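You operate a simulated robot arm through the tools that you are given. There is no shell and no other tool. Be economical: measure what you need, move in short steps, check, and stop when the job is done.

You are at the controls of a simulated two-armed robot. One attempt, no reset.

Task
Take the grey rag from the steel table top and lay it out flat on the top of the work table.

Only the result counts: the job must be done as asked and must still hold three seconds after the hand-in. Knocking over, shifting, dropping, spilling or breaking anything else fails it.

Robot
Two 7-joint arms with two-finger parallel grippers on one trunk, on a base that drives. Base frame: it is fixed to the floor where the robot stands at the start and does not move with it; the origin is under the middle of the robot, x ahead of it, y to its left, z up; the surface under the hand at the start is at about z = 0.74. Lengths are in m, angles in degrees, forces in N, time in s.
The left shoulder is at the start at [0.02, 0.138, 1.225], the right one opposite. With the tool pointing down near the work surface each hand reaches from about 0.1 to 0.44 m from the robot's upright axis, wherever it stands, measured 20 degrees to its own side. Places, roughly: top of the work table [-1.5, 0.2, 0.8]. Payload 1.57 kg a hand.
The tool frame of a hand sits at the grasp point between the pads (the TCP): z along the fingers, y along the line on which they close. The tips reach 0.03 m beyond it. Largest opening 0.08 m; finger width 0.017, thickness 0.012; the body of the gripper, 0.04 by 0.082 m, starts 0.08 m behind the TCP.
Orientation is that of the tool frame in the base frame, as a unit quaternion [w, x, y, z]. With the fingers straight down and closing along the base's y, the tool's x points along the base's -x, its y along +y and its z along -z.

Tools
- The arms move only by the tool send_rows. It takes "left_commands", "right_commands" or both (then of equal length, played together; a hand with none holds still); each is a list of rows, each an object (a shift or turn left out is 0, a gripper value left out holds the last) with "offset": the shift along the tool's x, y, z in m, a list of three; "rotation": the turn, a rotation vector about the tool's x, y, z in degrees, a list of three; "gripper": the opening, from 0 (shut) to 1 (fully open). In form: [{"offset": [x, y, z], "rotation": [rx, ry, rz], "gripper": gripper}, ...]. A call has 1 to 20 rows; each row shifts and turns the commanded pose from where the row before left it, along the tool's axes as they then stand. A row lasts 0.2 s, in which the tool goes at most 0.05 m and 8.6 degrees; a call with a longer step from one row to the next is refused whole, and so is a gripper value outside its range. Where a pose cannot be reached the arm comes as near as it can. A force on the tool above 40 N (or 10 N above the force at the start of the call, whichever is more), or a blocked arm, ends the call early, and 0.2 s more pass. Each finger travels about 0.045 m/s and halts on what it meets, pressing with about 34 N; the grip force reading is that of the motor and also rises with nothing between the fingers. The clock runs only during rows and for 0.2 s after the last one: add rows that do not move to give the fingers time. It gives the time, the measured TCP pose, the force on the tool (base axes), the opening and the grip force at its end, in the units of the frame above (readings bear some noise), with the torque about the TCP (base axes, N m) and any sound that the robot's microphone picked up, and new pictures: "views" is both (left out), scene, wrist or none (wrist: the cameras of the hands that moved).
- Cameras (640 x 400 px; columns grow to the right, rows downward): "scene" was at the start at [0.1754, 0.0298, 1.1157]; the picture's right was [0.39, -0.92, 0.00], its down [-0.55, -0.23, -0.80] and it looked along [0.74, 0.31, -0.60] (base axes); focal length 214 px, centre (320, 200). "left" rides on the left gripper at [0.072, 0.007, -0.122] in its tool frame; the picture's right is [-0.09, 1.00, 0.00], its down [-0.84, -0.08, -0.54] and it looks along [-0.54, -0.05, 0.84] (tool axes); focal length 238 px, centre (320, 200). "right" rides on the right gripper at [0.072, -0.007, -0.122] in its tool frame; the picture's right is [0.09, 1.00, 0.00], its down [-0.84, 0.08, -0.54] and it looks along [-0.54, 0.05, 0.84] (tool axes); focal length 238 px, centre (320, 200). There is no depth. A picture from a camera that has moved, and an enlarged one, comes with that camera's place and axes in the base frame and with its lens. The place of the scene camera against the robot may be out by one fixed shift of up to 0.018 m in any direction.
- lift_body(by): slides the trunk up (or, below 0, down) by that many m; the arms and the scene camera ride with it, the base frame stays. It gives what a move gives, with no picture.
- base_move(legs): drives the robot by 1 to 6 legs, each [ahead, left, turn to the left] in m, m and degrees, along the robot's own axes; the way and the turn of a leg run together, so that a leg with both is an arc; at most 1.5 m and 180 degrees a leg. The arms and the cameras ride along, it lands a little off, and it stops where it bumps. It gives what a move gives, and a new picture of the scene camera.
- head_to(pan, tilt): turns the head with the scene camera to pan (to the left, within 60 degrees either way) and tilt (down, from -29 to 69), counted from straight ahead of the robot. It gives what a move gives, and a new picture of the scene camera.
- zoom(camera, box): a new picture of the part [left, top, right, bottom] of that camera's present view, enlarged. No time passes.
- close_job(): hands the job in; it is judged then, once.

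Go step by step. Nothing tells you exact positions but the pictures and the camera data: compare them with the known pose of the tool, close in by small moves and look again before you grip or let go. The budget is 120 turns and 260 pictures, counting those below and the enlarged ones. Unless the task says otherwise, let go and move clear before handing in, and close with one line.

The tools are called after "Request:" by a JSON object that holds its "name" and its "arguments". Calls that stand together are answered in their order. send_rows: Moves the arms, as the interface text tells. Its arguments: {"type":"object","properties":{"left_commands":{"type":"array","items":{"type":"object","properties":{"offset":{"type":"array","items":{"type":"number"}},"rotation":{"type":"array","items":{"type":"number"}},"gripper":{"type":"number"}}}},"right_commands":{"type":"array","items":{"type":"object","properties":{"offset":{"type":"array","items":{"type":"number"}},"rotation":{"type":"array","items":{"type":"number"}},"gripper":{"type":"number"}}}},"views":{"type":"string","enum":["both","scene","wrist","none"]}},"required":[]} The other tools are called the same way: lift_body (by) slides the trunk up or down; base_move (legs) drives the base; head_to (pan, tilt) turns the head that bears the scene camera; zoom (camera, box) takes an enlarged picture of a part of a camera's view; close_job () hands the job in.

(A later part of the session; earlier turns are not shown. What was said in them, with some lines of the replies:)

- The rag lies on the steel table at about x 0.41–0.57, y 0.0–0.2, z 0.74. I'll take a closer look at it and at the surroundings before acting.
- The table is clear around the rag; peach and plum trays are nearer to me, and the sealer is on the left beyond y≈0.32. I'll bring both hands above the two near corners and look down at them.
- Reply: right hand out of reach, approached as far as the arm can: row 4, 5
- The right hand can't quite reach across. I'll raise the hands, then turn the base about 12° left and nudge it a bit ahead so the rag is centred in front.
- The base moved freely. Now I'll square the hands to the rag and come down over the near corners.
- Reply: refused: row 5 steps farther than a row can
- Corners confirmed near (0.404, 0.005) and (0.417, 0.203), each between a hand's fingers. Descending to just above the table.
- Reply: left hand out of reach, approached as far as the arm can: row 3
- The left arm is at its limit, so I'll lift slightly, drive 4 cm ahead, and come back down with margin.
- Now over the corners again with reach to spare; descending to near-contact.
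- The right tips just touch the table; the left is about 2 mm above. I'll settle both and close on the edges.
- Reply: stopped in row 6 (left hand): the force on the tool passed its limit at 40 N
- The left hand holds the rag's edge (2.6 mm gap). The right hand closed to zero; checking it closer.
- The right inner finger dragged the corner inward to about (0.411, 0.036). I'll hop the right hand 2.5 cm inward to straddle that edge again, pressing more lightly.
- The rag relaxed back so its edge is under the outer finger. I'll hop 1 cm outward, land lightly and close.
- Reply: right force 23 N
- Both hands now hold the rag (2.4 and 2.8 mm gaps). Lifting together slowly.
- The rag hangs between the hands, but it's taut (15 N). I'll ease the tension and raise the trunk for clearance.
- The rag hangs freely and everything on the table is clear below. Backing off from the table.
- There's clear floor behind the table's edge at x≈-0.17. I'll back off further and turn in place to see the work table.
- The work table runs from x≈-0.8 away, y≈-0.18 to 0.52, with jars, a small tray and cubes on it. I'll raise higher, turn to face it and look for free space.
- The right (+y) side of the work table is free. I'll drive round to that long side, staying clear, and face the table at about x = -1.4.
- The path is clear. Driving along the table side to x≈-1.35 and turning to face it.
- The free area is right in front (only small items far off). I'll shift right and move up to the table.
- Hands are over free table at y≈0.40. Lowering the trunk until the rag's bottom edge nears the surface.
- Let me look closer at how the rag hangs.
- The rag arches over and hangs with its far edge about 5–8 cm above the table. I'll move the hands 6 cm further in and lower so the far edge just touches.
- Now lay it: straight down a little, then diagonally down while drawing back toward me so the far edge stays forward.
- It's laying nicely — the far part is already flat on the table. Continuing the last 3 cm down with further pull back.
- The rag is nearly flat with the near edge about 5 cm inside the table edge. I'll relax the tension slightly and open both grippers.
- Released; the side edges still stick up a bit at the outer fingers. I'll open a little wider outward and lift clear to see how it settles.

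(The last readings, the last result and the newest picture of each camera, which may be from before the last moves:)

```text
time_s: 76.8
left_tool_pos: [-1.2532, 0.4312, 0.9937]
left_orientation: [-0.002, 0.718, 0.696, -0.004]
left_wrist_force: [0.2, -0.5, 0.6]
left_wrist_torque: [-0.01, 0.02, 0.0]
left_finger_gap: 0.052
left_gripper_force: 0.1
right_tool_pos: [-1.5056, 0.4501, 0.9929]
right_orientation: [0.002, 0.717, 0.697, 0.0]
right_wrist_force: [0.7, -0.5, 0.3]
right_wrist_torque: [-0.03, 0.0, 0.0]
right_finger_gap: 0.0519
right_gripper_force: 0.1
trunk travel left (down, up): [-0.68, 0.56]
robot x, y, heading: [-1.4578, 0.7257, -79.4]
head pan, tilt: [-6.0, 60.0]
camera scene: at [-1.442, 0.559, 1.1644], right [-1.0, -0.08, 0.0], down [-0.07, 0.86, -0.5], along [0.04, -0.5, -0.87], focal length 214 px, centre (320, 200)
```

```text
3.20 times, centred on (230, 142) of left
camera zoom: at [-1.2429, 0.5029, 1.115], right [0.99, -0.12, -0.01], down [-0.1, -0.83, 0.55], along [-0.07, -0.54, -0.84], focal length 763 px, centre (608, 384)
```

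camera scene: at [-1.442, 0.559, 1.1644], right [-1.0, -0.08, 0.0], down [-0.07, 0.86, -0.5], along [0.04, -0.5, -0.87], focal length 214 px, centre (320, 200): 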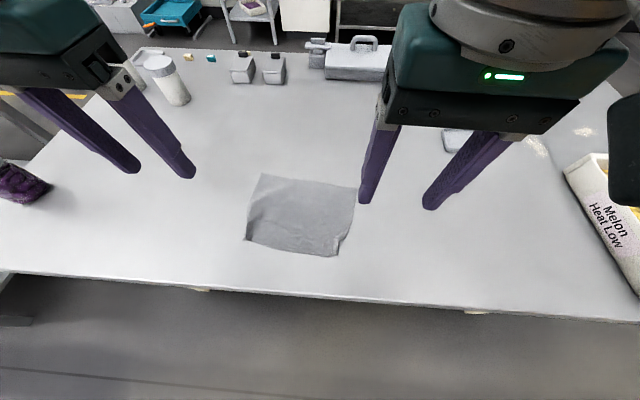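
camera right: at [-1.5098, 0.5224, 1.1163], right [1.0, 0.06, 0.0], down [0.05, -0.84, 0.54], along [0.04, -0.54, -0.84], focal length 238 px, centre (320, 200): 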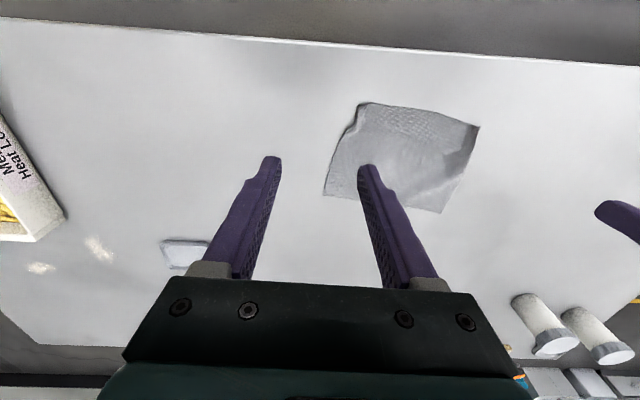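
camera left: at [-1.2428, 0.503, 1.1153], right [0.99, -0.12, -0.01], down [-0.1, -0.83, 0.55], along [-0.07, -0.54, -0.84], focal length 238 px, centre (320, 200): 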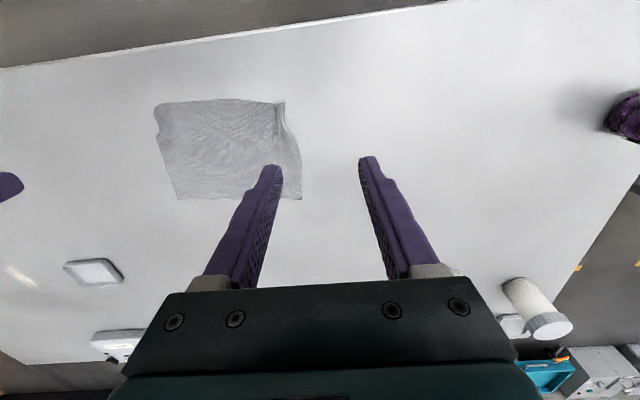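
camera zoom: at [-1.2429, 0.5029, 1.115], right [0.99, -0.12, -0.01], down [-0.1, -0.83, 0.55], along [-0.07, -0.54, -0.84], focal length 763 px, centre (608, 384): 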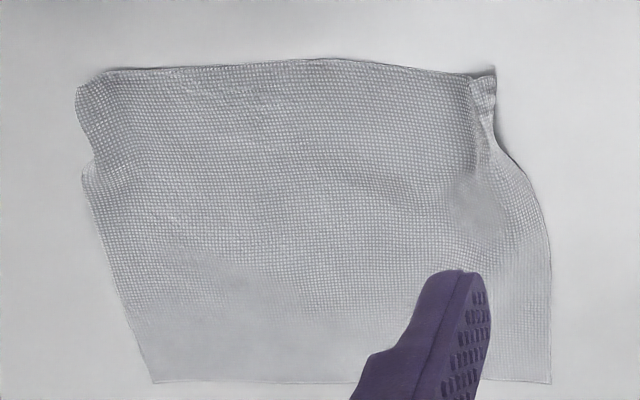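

The rag is spread out, but both near corners keep a small upstanding crease where I pinched. I'll smooth them outward with closed fingertips, both hands pulling symmetrically.

Request:
{"name": "send_rows", "arguments": {"left_commands": [{"offset": [0, -0.025, 0.02], "gripper": 0}, {"offset": [0, -0.025, 0.03]}, {"offset": [0, -0.025, 0.03]}, {"offset": [0, 0, 0.03]}, {"offset": [0, 0, 0.03]}, {"offset": [0, 0, 0.015]}, {}], "right_commands": [{"offset": [0, 0.026, 0.02], "gripper": 0}, {"offset": [0, 0.026, 0.03]}, {"offset": [0, 0.026, 0.03]}, {"offset": [0, 0, 0.03]}, {"offset": [0, 0, 0.03]}, {"offset": [0, 0, 0.015]}, {}], "views": "wrist"}}

```text
time_s: 78.4
left_tool_pos: [-1.3292, 0.434, 0.8398]
left_orientation: [-0.002, 0.718, 0.696, -0.004]
left_wrist_force: [-0.2, -0.8, 0.1]
left_wrist_torque: [0.04, -0.01, 0.0]
left_finger_gap: 0.0
left_gripper_force: 22.0
right_tool_pos: [-1.4276, 0.4495, 0.8409]
right_orientation: [0.002, 0.717, 0.697, 0.001]
right_wrist_force: [-0.2, -0.2, 0.2]
right_wrist_torque: [0.02, -0.04, -0.01]
right_finger_gap: 0.0001
right_gripper_force: 21.2
trunk travel left (down, up): [-0.68, 0.56]
robot x, y, heading: [-1.4594, 0.7276, -79.8]
head pan, tilt: [-6.0, 60.0]
camera right: at [-1.4321, 0.5211, 0.9627], right [1.0, 0.06, 0.0], down [0.05, -0.84, 0.54], along [0.04, -0.54, -0.84], focal length 238 px, centre (320, 200)
camera left: at [-1.3178, 0.5049, 0.9616], right [0.99, -0.12, -0.01], down [-0.1, -0.83, 0.55], along [-0.07, -0.54, -0.84], focal length 238 px, centre (320, 200)
```

right: 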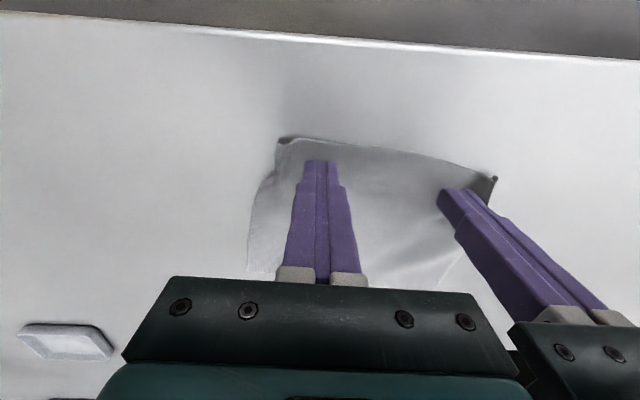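
left: 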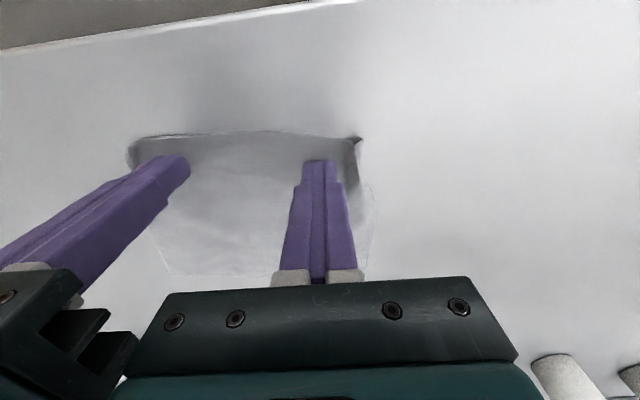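

Both closed tips are just inside the creases. Going down to feel for contact.

Request:
{"name": "send_rows", "arguments": {"left_commands": [{"offset": [0, 0, 0.003]}, {"offset": [0, 0, 0.003]}, {"offset": [0, 0, 0.001]}, {}], "right_commands": [{"offset": [0, 0, 0.003]}, {"offset": [0, 0, 0.003]}, {"offset": [0, 0, 0.002]}, {}], "views": "none"}}

```text
time_s: 79.4
left_tool_pos: [-1.3285, 0.4331, 0.8332]
left_orientation: [0.0, 0.717, 0.697, -0.004]
left_wrist_force: [0.1, 0.2, -1.0]
left_wrist_torque: [-0.02, 0.0, 0.01]
left_finger_gap: 0.0
left_gripper_force: 21.2
right_tool_pos: [-1.4275, 0.4487, 0.8329]
right_orientation: [0.003, 0.717, 0.697, 0.0]
right_wrist_force: [-0.2, -0.2, -0.2]
right_wrist_torque: [-0.02, 0.03, -0.02]
right_finger_gap: 0.0002
right_gripper_force: 21.1
trunk travel left (down, up): [-0.68, 0.56]
robot x, y, heading: [-1.4592, 0.7281, -79.7]
head pan, tilt: [-6.0, 60.0]
```

Request:
{"name": "send_rows", "arguments": {"left_commands": [{"offset": [0, 0, 0.002]}, {"offset": [0, 0, 0.001]}, {}], "right_commands": [{"offset": [0, 0, 0.002]}, {"offset": [0, 0, 0.001]}, {}], "views": "none"}}

```text
time_s: 80.2
left_tool_pos: [-1.3284, 0.4318, 0.8322]
left_orientation: [-0.001, 0.717, 0.697, -0.004]
left_wrist_force: [-0.6, 1.0, 7.4]
left_wrist_torque: [0.1, -0.07, 0.02]
left_finger_gap: 0.0
left_gripper_force: 21.3
right_tool_pos: [-1.4261, 0.4462, 0.8312]
right_orientation: [0.002, 0.717, 0.697, 0.0]
right_wrist_force: [-3.4, 5.9, 36.9]
right_wrist_torque: [0.28, 0.07, 0.0]
right_finger_gap: 0.0
right_gripper_force: 21.5
trunk travel left (down, up): [-0.68, 0.56]
robot x, y, heading: [-1.4577, 0.7277, -79.7]
head pan, tilt: [-6.0, 60.0]
```

Contact on both, right a bit heavy. Easing it, then sweeping outward.

Request:
{"name": "send_rows", "arguments": {"left_commands": [{}, {"offset": [0, 0.006, 0]}, {"offset": [0, 0.006, 0]}, {"offset": [0, 0.006, 0]}, {"offset": [0, 0.006, 0]}, {"offset": [0, 0.006, 0]}, {}], "right_commands": [{"offset": [0, 0, -0.002]}, {"offset": [0, -0.006, 0]}, {"offset": [0, -0.006, 0]}, {"offset": [0, -0.006, 0]}, {"offset": [0, -0.006, 0]}, {"offset": [0, -0.006, 0]}, {}], "views": "wrist"}}

```text
time_s: 81.8
left_tool_pos: [-1.2982, 0.4297, 0.8312]
left_orientation: [0.0, 0.717, 0.697, -0.006]
left_wrist_force: [-7.9, -0.2, 20.5]
left_wrist_torque: [0.1, 0.14, 0.06]
left_finger_gap: 0.0
left_gripper_force: 21.2
right_tool_pos: [-1.4569, 0.4491, 0.8325]
right_orientation: [0.002, 0.717, 0.697, 0.0]
right_wrist_force: [3.2, -0.3, 5.4]
right_wrist_torque: [-0.01, -0.13, 0.02]
right_finger_gap: 0.0
right_gripper_force: 20.9
trunk travel left (down, up): [-0.68, 0.56]
robot x, y, heading: [-1.4571, 0.7287, -80.2]
head pan, tilt: [-6.0, 60.0]
camera right: at [-1.4613, 0.5207, 0.9538], right [1.0, 0.06, 0.0], down [0.05, -0.84, 0.54], along [0.04, -0.54, -0.84], focal length 238 px, centre (320, 200)
camera left: at [-1.2874, 0.5018, 0.9526], right [0.99, -0.12, -0.01], down [-0.1, -0.83, 0.55], along [-0.07, -0.54, -0.84], focal length 238 px, centre (320, 200)
```

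right: 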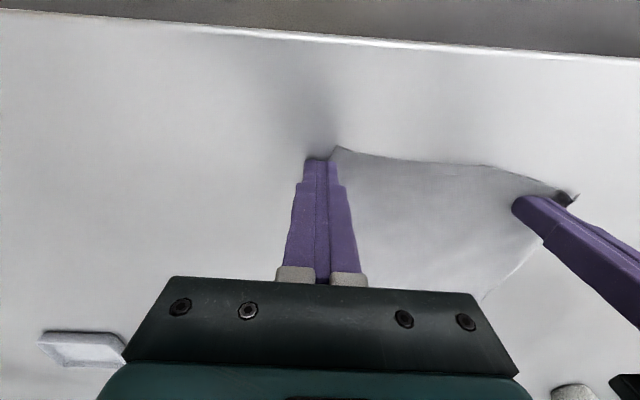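
left: 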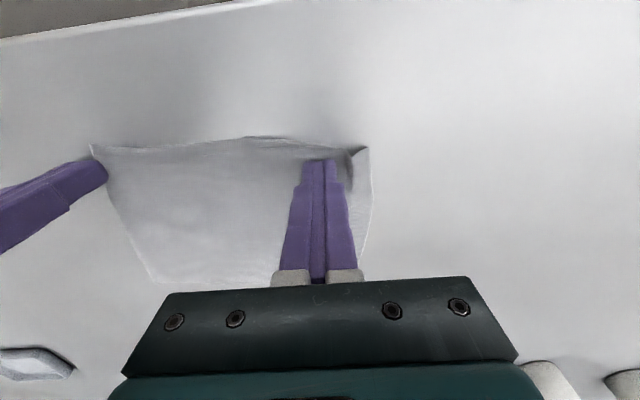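

The rag stretched out well. Lifting both hands clear to check.

Request:
{"name": "send_rows", "arguments": {"left_commands": [{"offset": [0, 0, -0.02]}, {"offset": [0, 0, -0.04]}, {"offset": [0, 0.02, -0.04]}, {"offset": [0, 0.03, -0.03]}, {}], "right_commands": [{"offset": [0, 0, -0.02]}, {"offset": [0, 0, -0.04]}, {"offset": [0, -0.02, -0.04]}, {"offset": [0, -0.03, -0.03]}, {}], "views": "wrist"}}

Request:
{"name": "zoom", "arguments": {"camera": "scene", "box": [220, 160, 380, 260]}}

Request:
{"name": "zoom", "arguments": {"camera": "left", "box": [130, 60, 330, 185]}}

Request:
{"name": "zoom", "arguments": {"camera": "right", "box": [310, 80, 510, 205]}}

```text
time_s: 83.0
left_tool_pos: [-1.2457, 0.4321, 0.9609]
left_orientation: [-0.002, 0.717, 0.697, -0.004]
left_wrist_force: [0.3, -0.9, -0.9]
left_wrist_torque: [0.03, 0.01, 0.0]
left_finger_gap: 0.0001
left_gripper_force: 21.0
right_tool_pos: [-1.5087, 0.4509, 0.9624]
right_orientation: [0.0, 0.717, 0.697, 0.001]
right_wrist_force: [-0.4, 0.5, 0.4]
right_wrist_torque: [0.03, 0.02, -0.02]
right_finger_gap: 0.0002
right_gripper_force: 21.8
trunk travel left (down, up): [-0.68, 0.56]
robot x, y, heading: [-1.4604, 0.7282, -79.9]
head pan, tilt: [-6.0, 60.0]
camera right: at [-1.5131, 0.5224, 1.0847], right [1.0, 0.06, 0.0], down [0.05, -0.84, 0.54], along [0.04, -0.54, -0.84], focal length 238 px, centre (320, 200)
camera left: at [-1.2365, 0.5035, 1.0822], right [0.99, -0.12, -0.01], down [-0.1, -0.83, 0.55], along [-0.07, -0.54, -0.84], focal length 238 px, centre (320, 200)
```

right: 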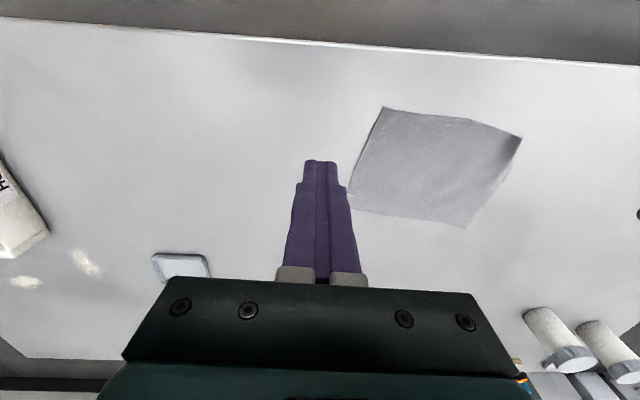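
left: 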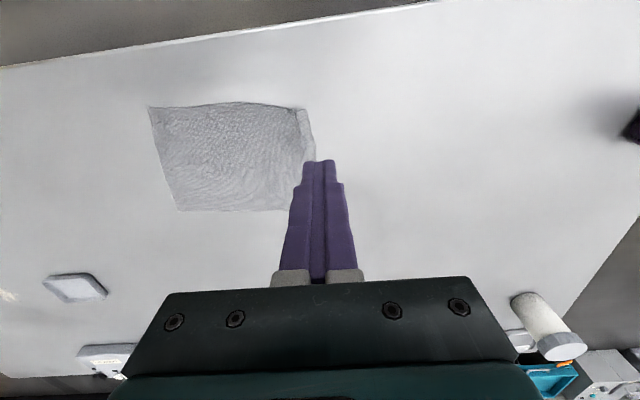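

```text
4.00 times, centred on (300, 210) of scene
camera zoom: at [-1.442, 0.5591, 1.1643], right [-1.0, -0.08, 0.0], down [-0.07, 0.86, -0.5], along [0.04, -0.5, -0.87], focal length 858 px, centre (400, 160)
```

zoom: 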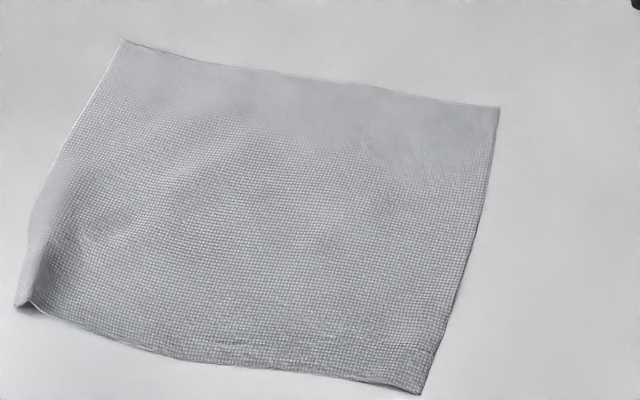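

```text
3.20 times, centred on (230, 122) of left
camera zoom: at [-1.2365, 0.5035, 1.0822], right [0.99, -0.12, -0.01], down [-0.1, -0.83, 0.55], along [-0.07, -0.54, -0.84], focal length 763 px, centre (608, 448)
```

zoom: 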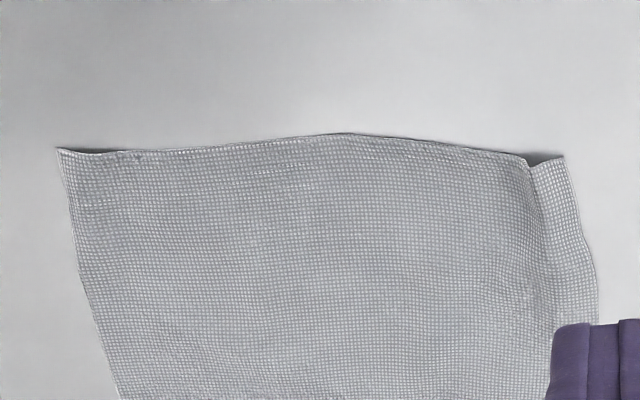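

```text
3.20 times, centred on (410, 142) of right
camera zoom: at [-1.5131, 0.5224, 1.0847], right [1.0, 0.06, 0.0], down [0.05, -0.84, 0.54], along [0.04, -0.54, -0.84], focal length 763 px, centre (32, 384)
```

zoom: 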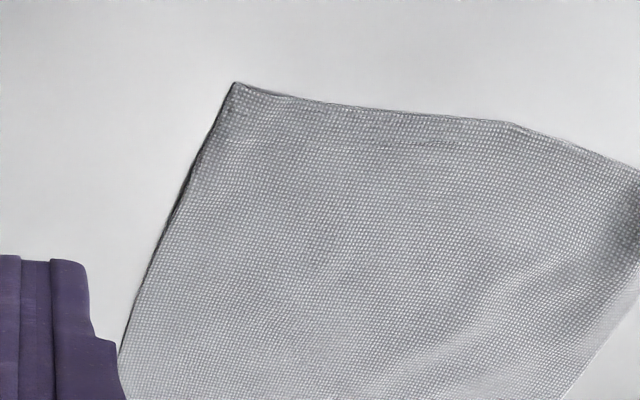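

The right side is now flat; the left near corner still has a ~12 mm upturned strip. One more sweep there, with the right hand holding the rag down.

Request:
{"name": "send_rows", "arguments": {"left_commands": [{"offset": [0, -0.027, 0.02]}, {"offset": [0, -0.027, 0.03]}, {"offset": [0, 0, 0.03]}, {"offset": [0, 0, 0.03]}, {"offset": [0, 0, 0.014]}, {"offset": [0, 0, 0.0035]}, {}], "right_commands": [{"offset": [0, 0.034, 0.02]}, {"offset": [0, 0.034, 0.03]}, {"offset": [0, 0, 0.03]}, {"offset": [0, 0, 0.03]}, {"offset": [0, 0, 0.014]}, {"offset": [0, 0, 0.0055]}, {}], "views": "wrist"}}

```text
time_s: 84.6
left_tool_pos: [-1.3007, 0.4324, 0.8331]
left_orientation: [-0.001, 0.718, 0.696, -0.004]
left_wrist_force: [-0.4, -0.5, -0.6]
left_wrist_torque: [-0.01, -0.03, -0.01]
left_finger_gap: 0.0
left_gripper_force: 21.6
right_tool_pos: [-1.4373, 0.4494, 0.8333]
right_orientation: [0.002, 0.717, 0.697, 0.001]
right_wrist_force: [0.0, -0.5, 0.2]
right_wrist_torque: [0.01, -0.02, 0.02]
right_finger_gap: 0.0
right_gripper_force: 21.3
trunk travel left (down, up): [-0.68, 0.56]
robot x, y, heading: [-1.46, 0.7249, -79.4]
head pan, tilt: [-6.0, 60.0]
camera right: at [-1.4418, 0.522, 0.9544], right [1.0, 0.06, 0.0], down [0.05, -0.84, 0.54], along [0.04, -0.54, -0.84], focal length 238 px, centre (320, 200)
camera left: at [-1.291, 0.5039, 0.9551], right [0.99, -0.12, -0.01], down [-0.1, -0.83, 0.55], along [-0.07, -0.54, -0.84], focal length 238 px, centre (320, 200)
```

right: 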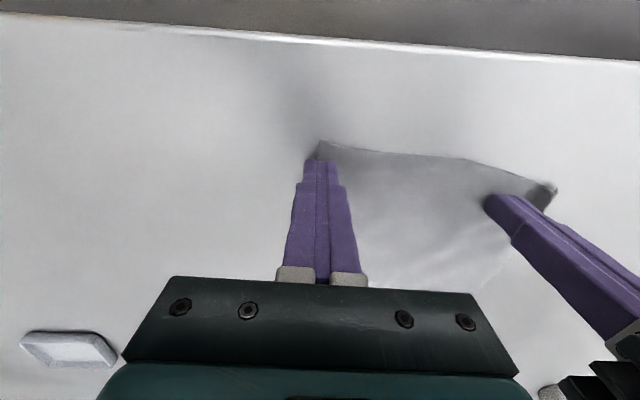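
left: 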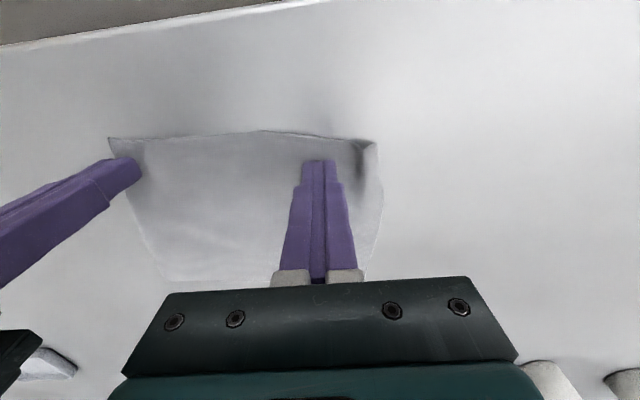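

Request:
{"name": "send_rows", "arguments": {"left_commands": [{}, {"offset": [0, 0, 0.0015]}, {"offset": [0, 0, 0.001]}, {"offset": [0, 0.006, 0]}, {"offset": [0, 0.006, 0]}, {"offset": [0, 0.006, 0]}, {"offset": [0, 0.006, 0]}, {"offset": [0, 0.006, 0]}, {"offset": [0, 0.006, 0]}, {"offset": [0, 0.006, 0]}, {"offset": [0, 0.006, 0]}, {}], "right_commands": [{"offset": [0, 0.02, 0]}, {"offset": [0, 0, 0.0015]}, {"offset": [0, 0, 0.001]}, {}, {}, {}, {}, {}, {}, {}, {}, {}], "views": "wrist"}}

```text
time_s: 87.2
left_tool_pos: [-1.2542, 0.4289, 0.8317]
left_orientation: [-0.001, 0.718, 0.696, -0.007]
left_wrist_force: [-15.8, -0.7, 24.5]
left_wrist_torque: [0.08, 0.37, 0.05]
left_finger_gap: 0.0001
left_gripper_force: 20.9
right_tool_pos: [-1.4163, 0.4466, 0.8311]
right_orientation: [0.003, 0.717, 0.697, 0.002]
right_wrist_force: [12.3, 1.1, 18.9]
right_wrist_torque: [-0.02, -0.35, 0.03]
right_finger_gap: 0.0
right_gripper_force: 21.1
trunk travel left (down, up): [-0.68, 0.56]
robot x, y, heading: [-1.4637, 0.7241, -79.9]
head pan, tilt: [-6.0, 60.0]
camera right: at [-1.4218, 0.5189, 0.9534], right [1.0, 0.06, 0.01], down [0.05, -0.84, 0.55], along [0.04, -0.54, -0.84], focal length 238 px, centre (320, 200)
camera left: at [-1.244, 0.5007, 0.9526], right [0.99, -0.12, -0.01], down [-0.1, -0.83, 0.55], along [-0.07, -0.54, -0.84], focal length 238 px, centre (320, 200)
```

right: 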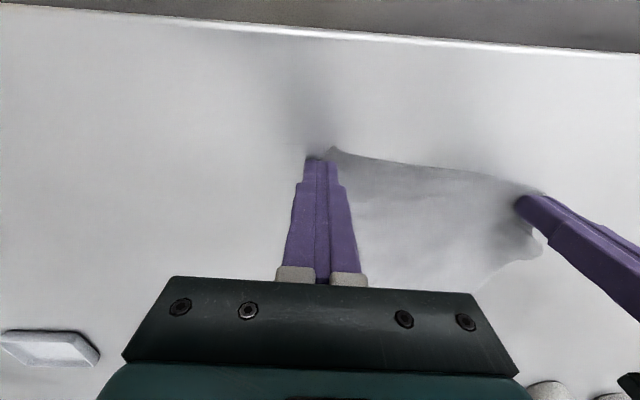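
left: 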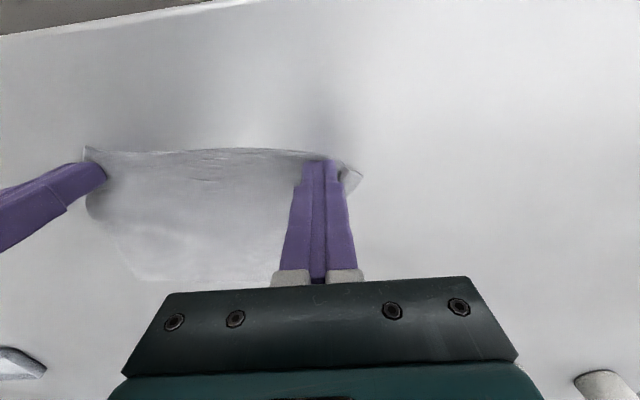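

Request:
{"name": "send_rows", "arguments": {"left_commands": [{"offset": [0, 0, -0.02]}, {"offset": [0, 0, -0.04]}, {"offset": [0, 0.02, -0.04]}, {"offset": [0, 0.03, -0.03]}, {}, {}], "right_commands": [{"offset": [0, 0, -0.02]}, {"offset": [0, 0, -0.04]}, {"offset": [0, -0.03, -0.04]}, {"offset": [0, -0.04, -0.03]}, {"offset": [0, -0.03, 0]}, {}], "views": "wrist"}}

Request:
{"name": "zoom", "arguments": {"camera": "scene", "box": [200, 160, 360, 260]}}

Request:
{"name": "zoom", "arguments": {"camera": "left", "box": [80, 60, 280, 185]}}

```text
time_s: 88.6
left_tool_pos: [-1.2023, 0.4323, 0.9603]
left_orientation: [-0.001, 0.718, 0.696, -0.003]
left_wrist_force: [0.2, 0.6, 0.7]
left_wrist_torque: [0.0, 0.02, -0.03]
left_finger_gap: 0.0003
left_gripper_force: 21.8
right_tool_pos: [-1.5182, 0.4504, 0.96]
right_orientation: [0.002, 0.717, 0.697, 0.001]
right_wrist_force: [0.8, -0.6, -1.1]
right_wrist_torque: [0.0, 0.01, -0.02]
right_finger_gap: 0.0
right_gripper_force: 20.9
trunk travel left (down, up): [-0.68, 0.56]
robot x, y, heading: [-1.461, 0.7285, -79.9]
head pan, tilt: [-6.0, 60.0]
camera right: at [-1.5217, 0.5228, 1.0813], right [1.0, 0.06, 0.0], down [0.05, -0.84, 0.54], along [0.04, -0.54, -0.84], focal length 238 px, centre (320, 200)
camera left: at [-1.1925, 0.5033, 1.0818], right [0.99, -0.12, -0.01], down [-0.1, -0.83, 0.55], along [-0.07, -0.54, -0.84], focal length 238 px, centre (320, 200)
```

right: 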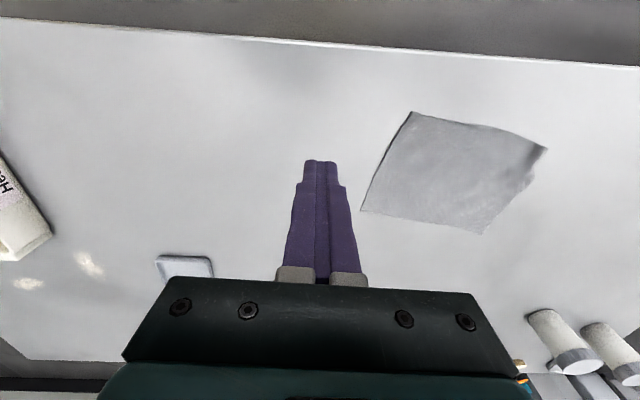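
left: 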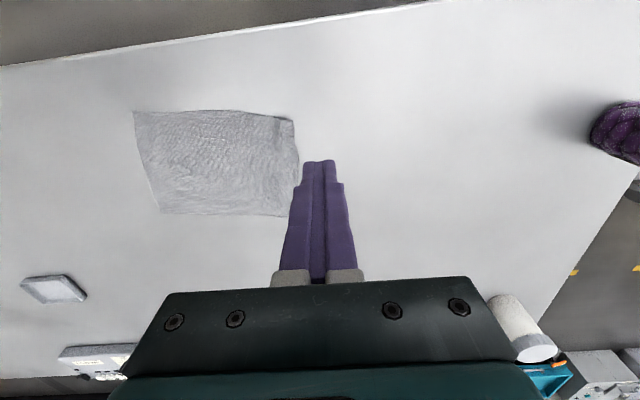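

```text
4.00 times, centred on (280, 210) of scene
camera zoom: at [-1.442, 0.5592, 1.1643], right [-1.0, -0.08, 0.0], down [-0.07, 0.86, -0.5], along [0.04, -0.5, -0.87], focal length 858 px, centre (480, 160)
```

zoom: 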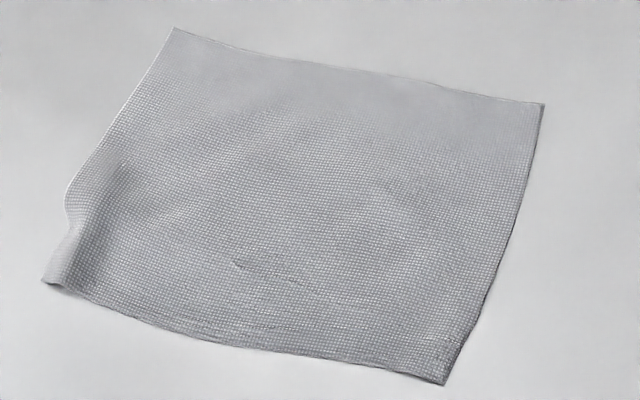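

```text
3.20 times, centred on (180, 122) of left
camera zoom: at [-1.1925, 0.5033, 1.0818], right [0.99, -0.12, -0.01], down [-0.1, -0.83, 0.55], along [-0.07, -0.54, -0.84], focal length 763 px, centre (768, 448)
```

zoom: 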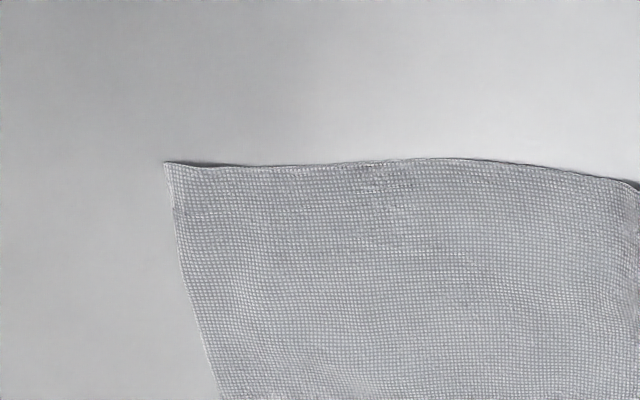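

Request:
{"name": "zoom", "arguments": {"camera": "left", "box": [220, 90, 340, 165]}}

Request:
{"name": "zoom", "arguments": {"camera": "right", "box": [440, 90, 600, 190]}}

```text
5.33 times, centred on (280, 128) of left
camera zoom: at [-1.1925, 0.5033, 1.0818], right [0.99, -0.12, -0.01], down [-0.1, -0.83, 0.55], along [-0.07, -0.54, -0.84], focal length 1271 px, centre (533, 587)
```

zoom: 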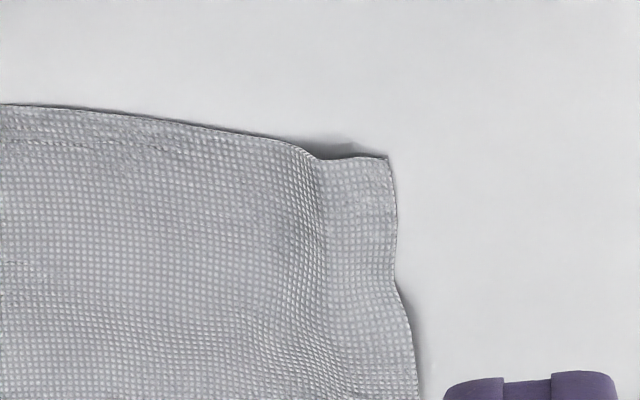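

```text
4.00 times, centred on (520, 140) of right
camera zoom: at [-1.5217, 0.5228, 1.0813], right [1.0, 0.06, 0.0], down [0.05, -0.84, 0.54], along [0.04, -0.54, -0.84], focal length 953 px, centre (-480, 440)
```

zoom: 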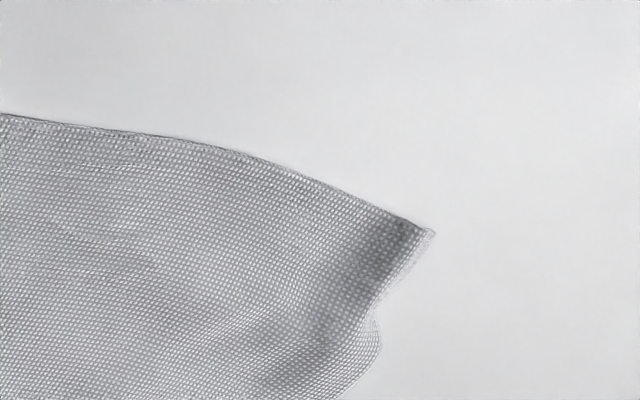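

The rag lies fully spread on the work table, with no folds and only a shallow ripple at one corner; nothing else was touched and both hands are empty. I'll raise the trunk a little to stand clear, then hand in.

Request:
{"name": "lift_body", "arguments": {"by": 0.1}}

Request:
{"name": "zoom", "arguments": {"camera": "scene", "box": [0, 0, 640, 400]}}

```text
time_s: 89.9
left_tool_pos: [-1.2028, 0.4321, 1.0594]
left_orientation: [-0.001, 0.717, 0.697, -0.004]
left_wrist_force: [0.3, -0.1, -0.2]
left_wrist_torque: [-0.01, 0.0, 0.0]
left_finger_gap: 0.0
left_gripper_force: 21.1
right_tool_pos: [-1.5166, 0.4504, 1.0592]
right_orientation: [0.002, 0.717, 0.697, 0.0]
right_wrist_force: [0.2, 0.3, 0.1]
right_wrist_torque: [0.03, -0.01, 0.0]
right_finger_gap: 0.0
right_gripper_force: 21.6
trunk travel left (down, up): [-0.78, 0.46]
robot x, y, heading: [-1.4576, 0.726, -79.7]
head pan, tilt: [-6.0, 60.0]
```

```text
1.00 times, centred on (320, 200) of scene (not enlarged: the box is as wide or as high as the picture)
camera zoom: at [-1.442, 0.5591, 1.2643], right [-1.0, -0.08, 0.0], down [-0.07, 0.86, -0.5], along [0.04, -0.5, -0.87], focal length 214 px, centre (320, 200)
```

zoom: 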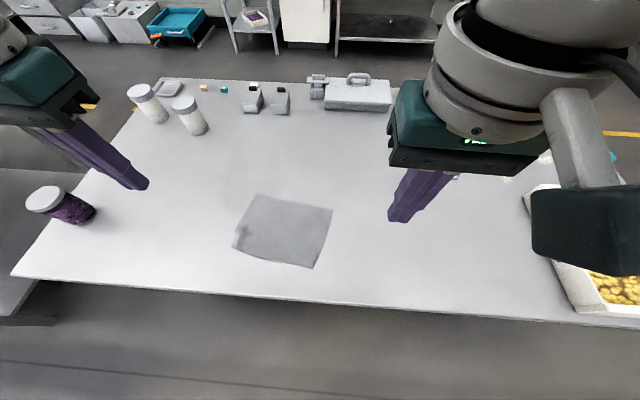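

The rag is flat on the work table, well inside its edges and clear of all other items; handing in.

Request:
{"name": "close_job", "arguments": {}}

```text
The job is handed in.
```

The grey rag is laid out flat on the work table, with only a shallow ripple at one near corner. The pictures show nothing else moved, both hands are clear, and the job is handed in.
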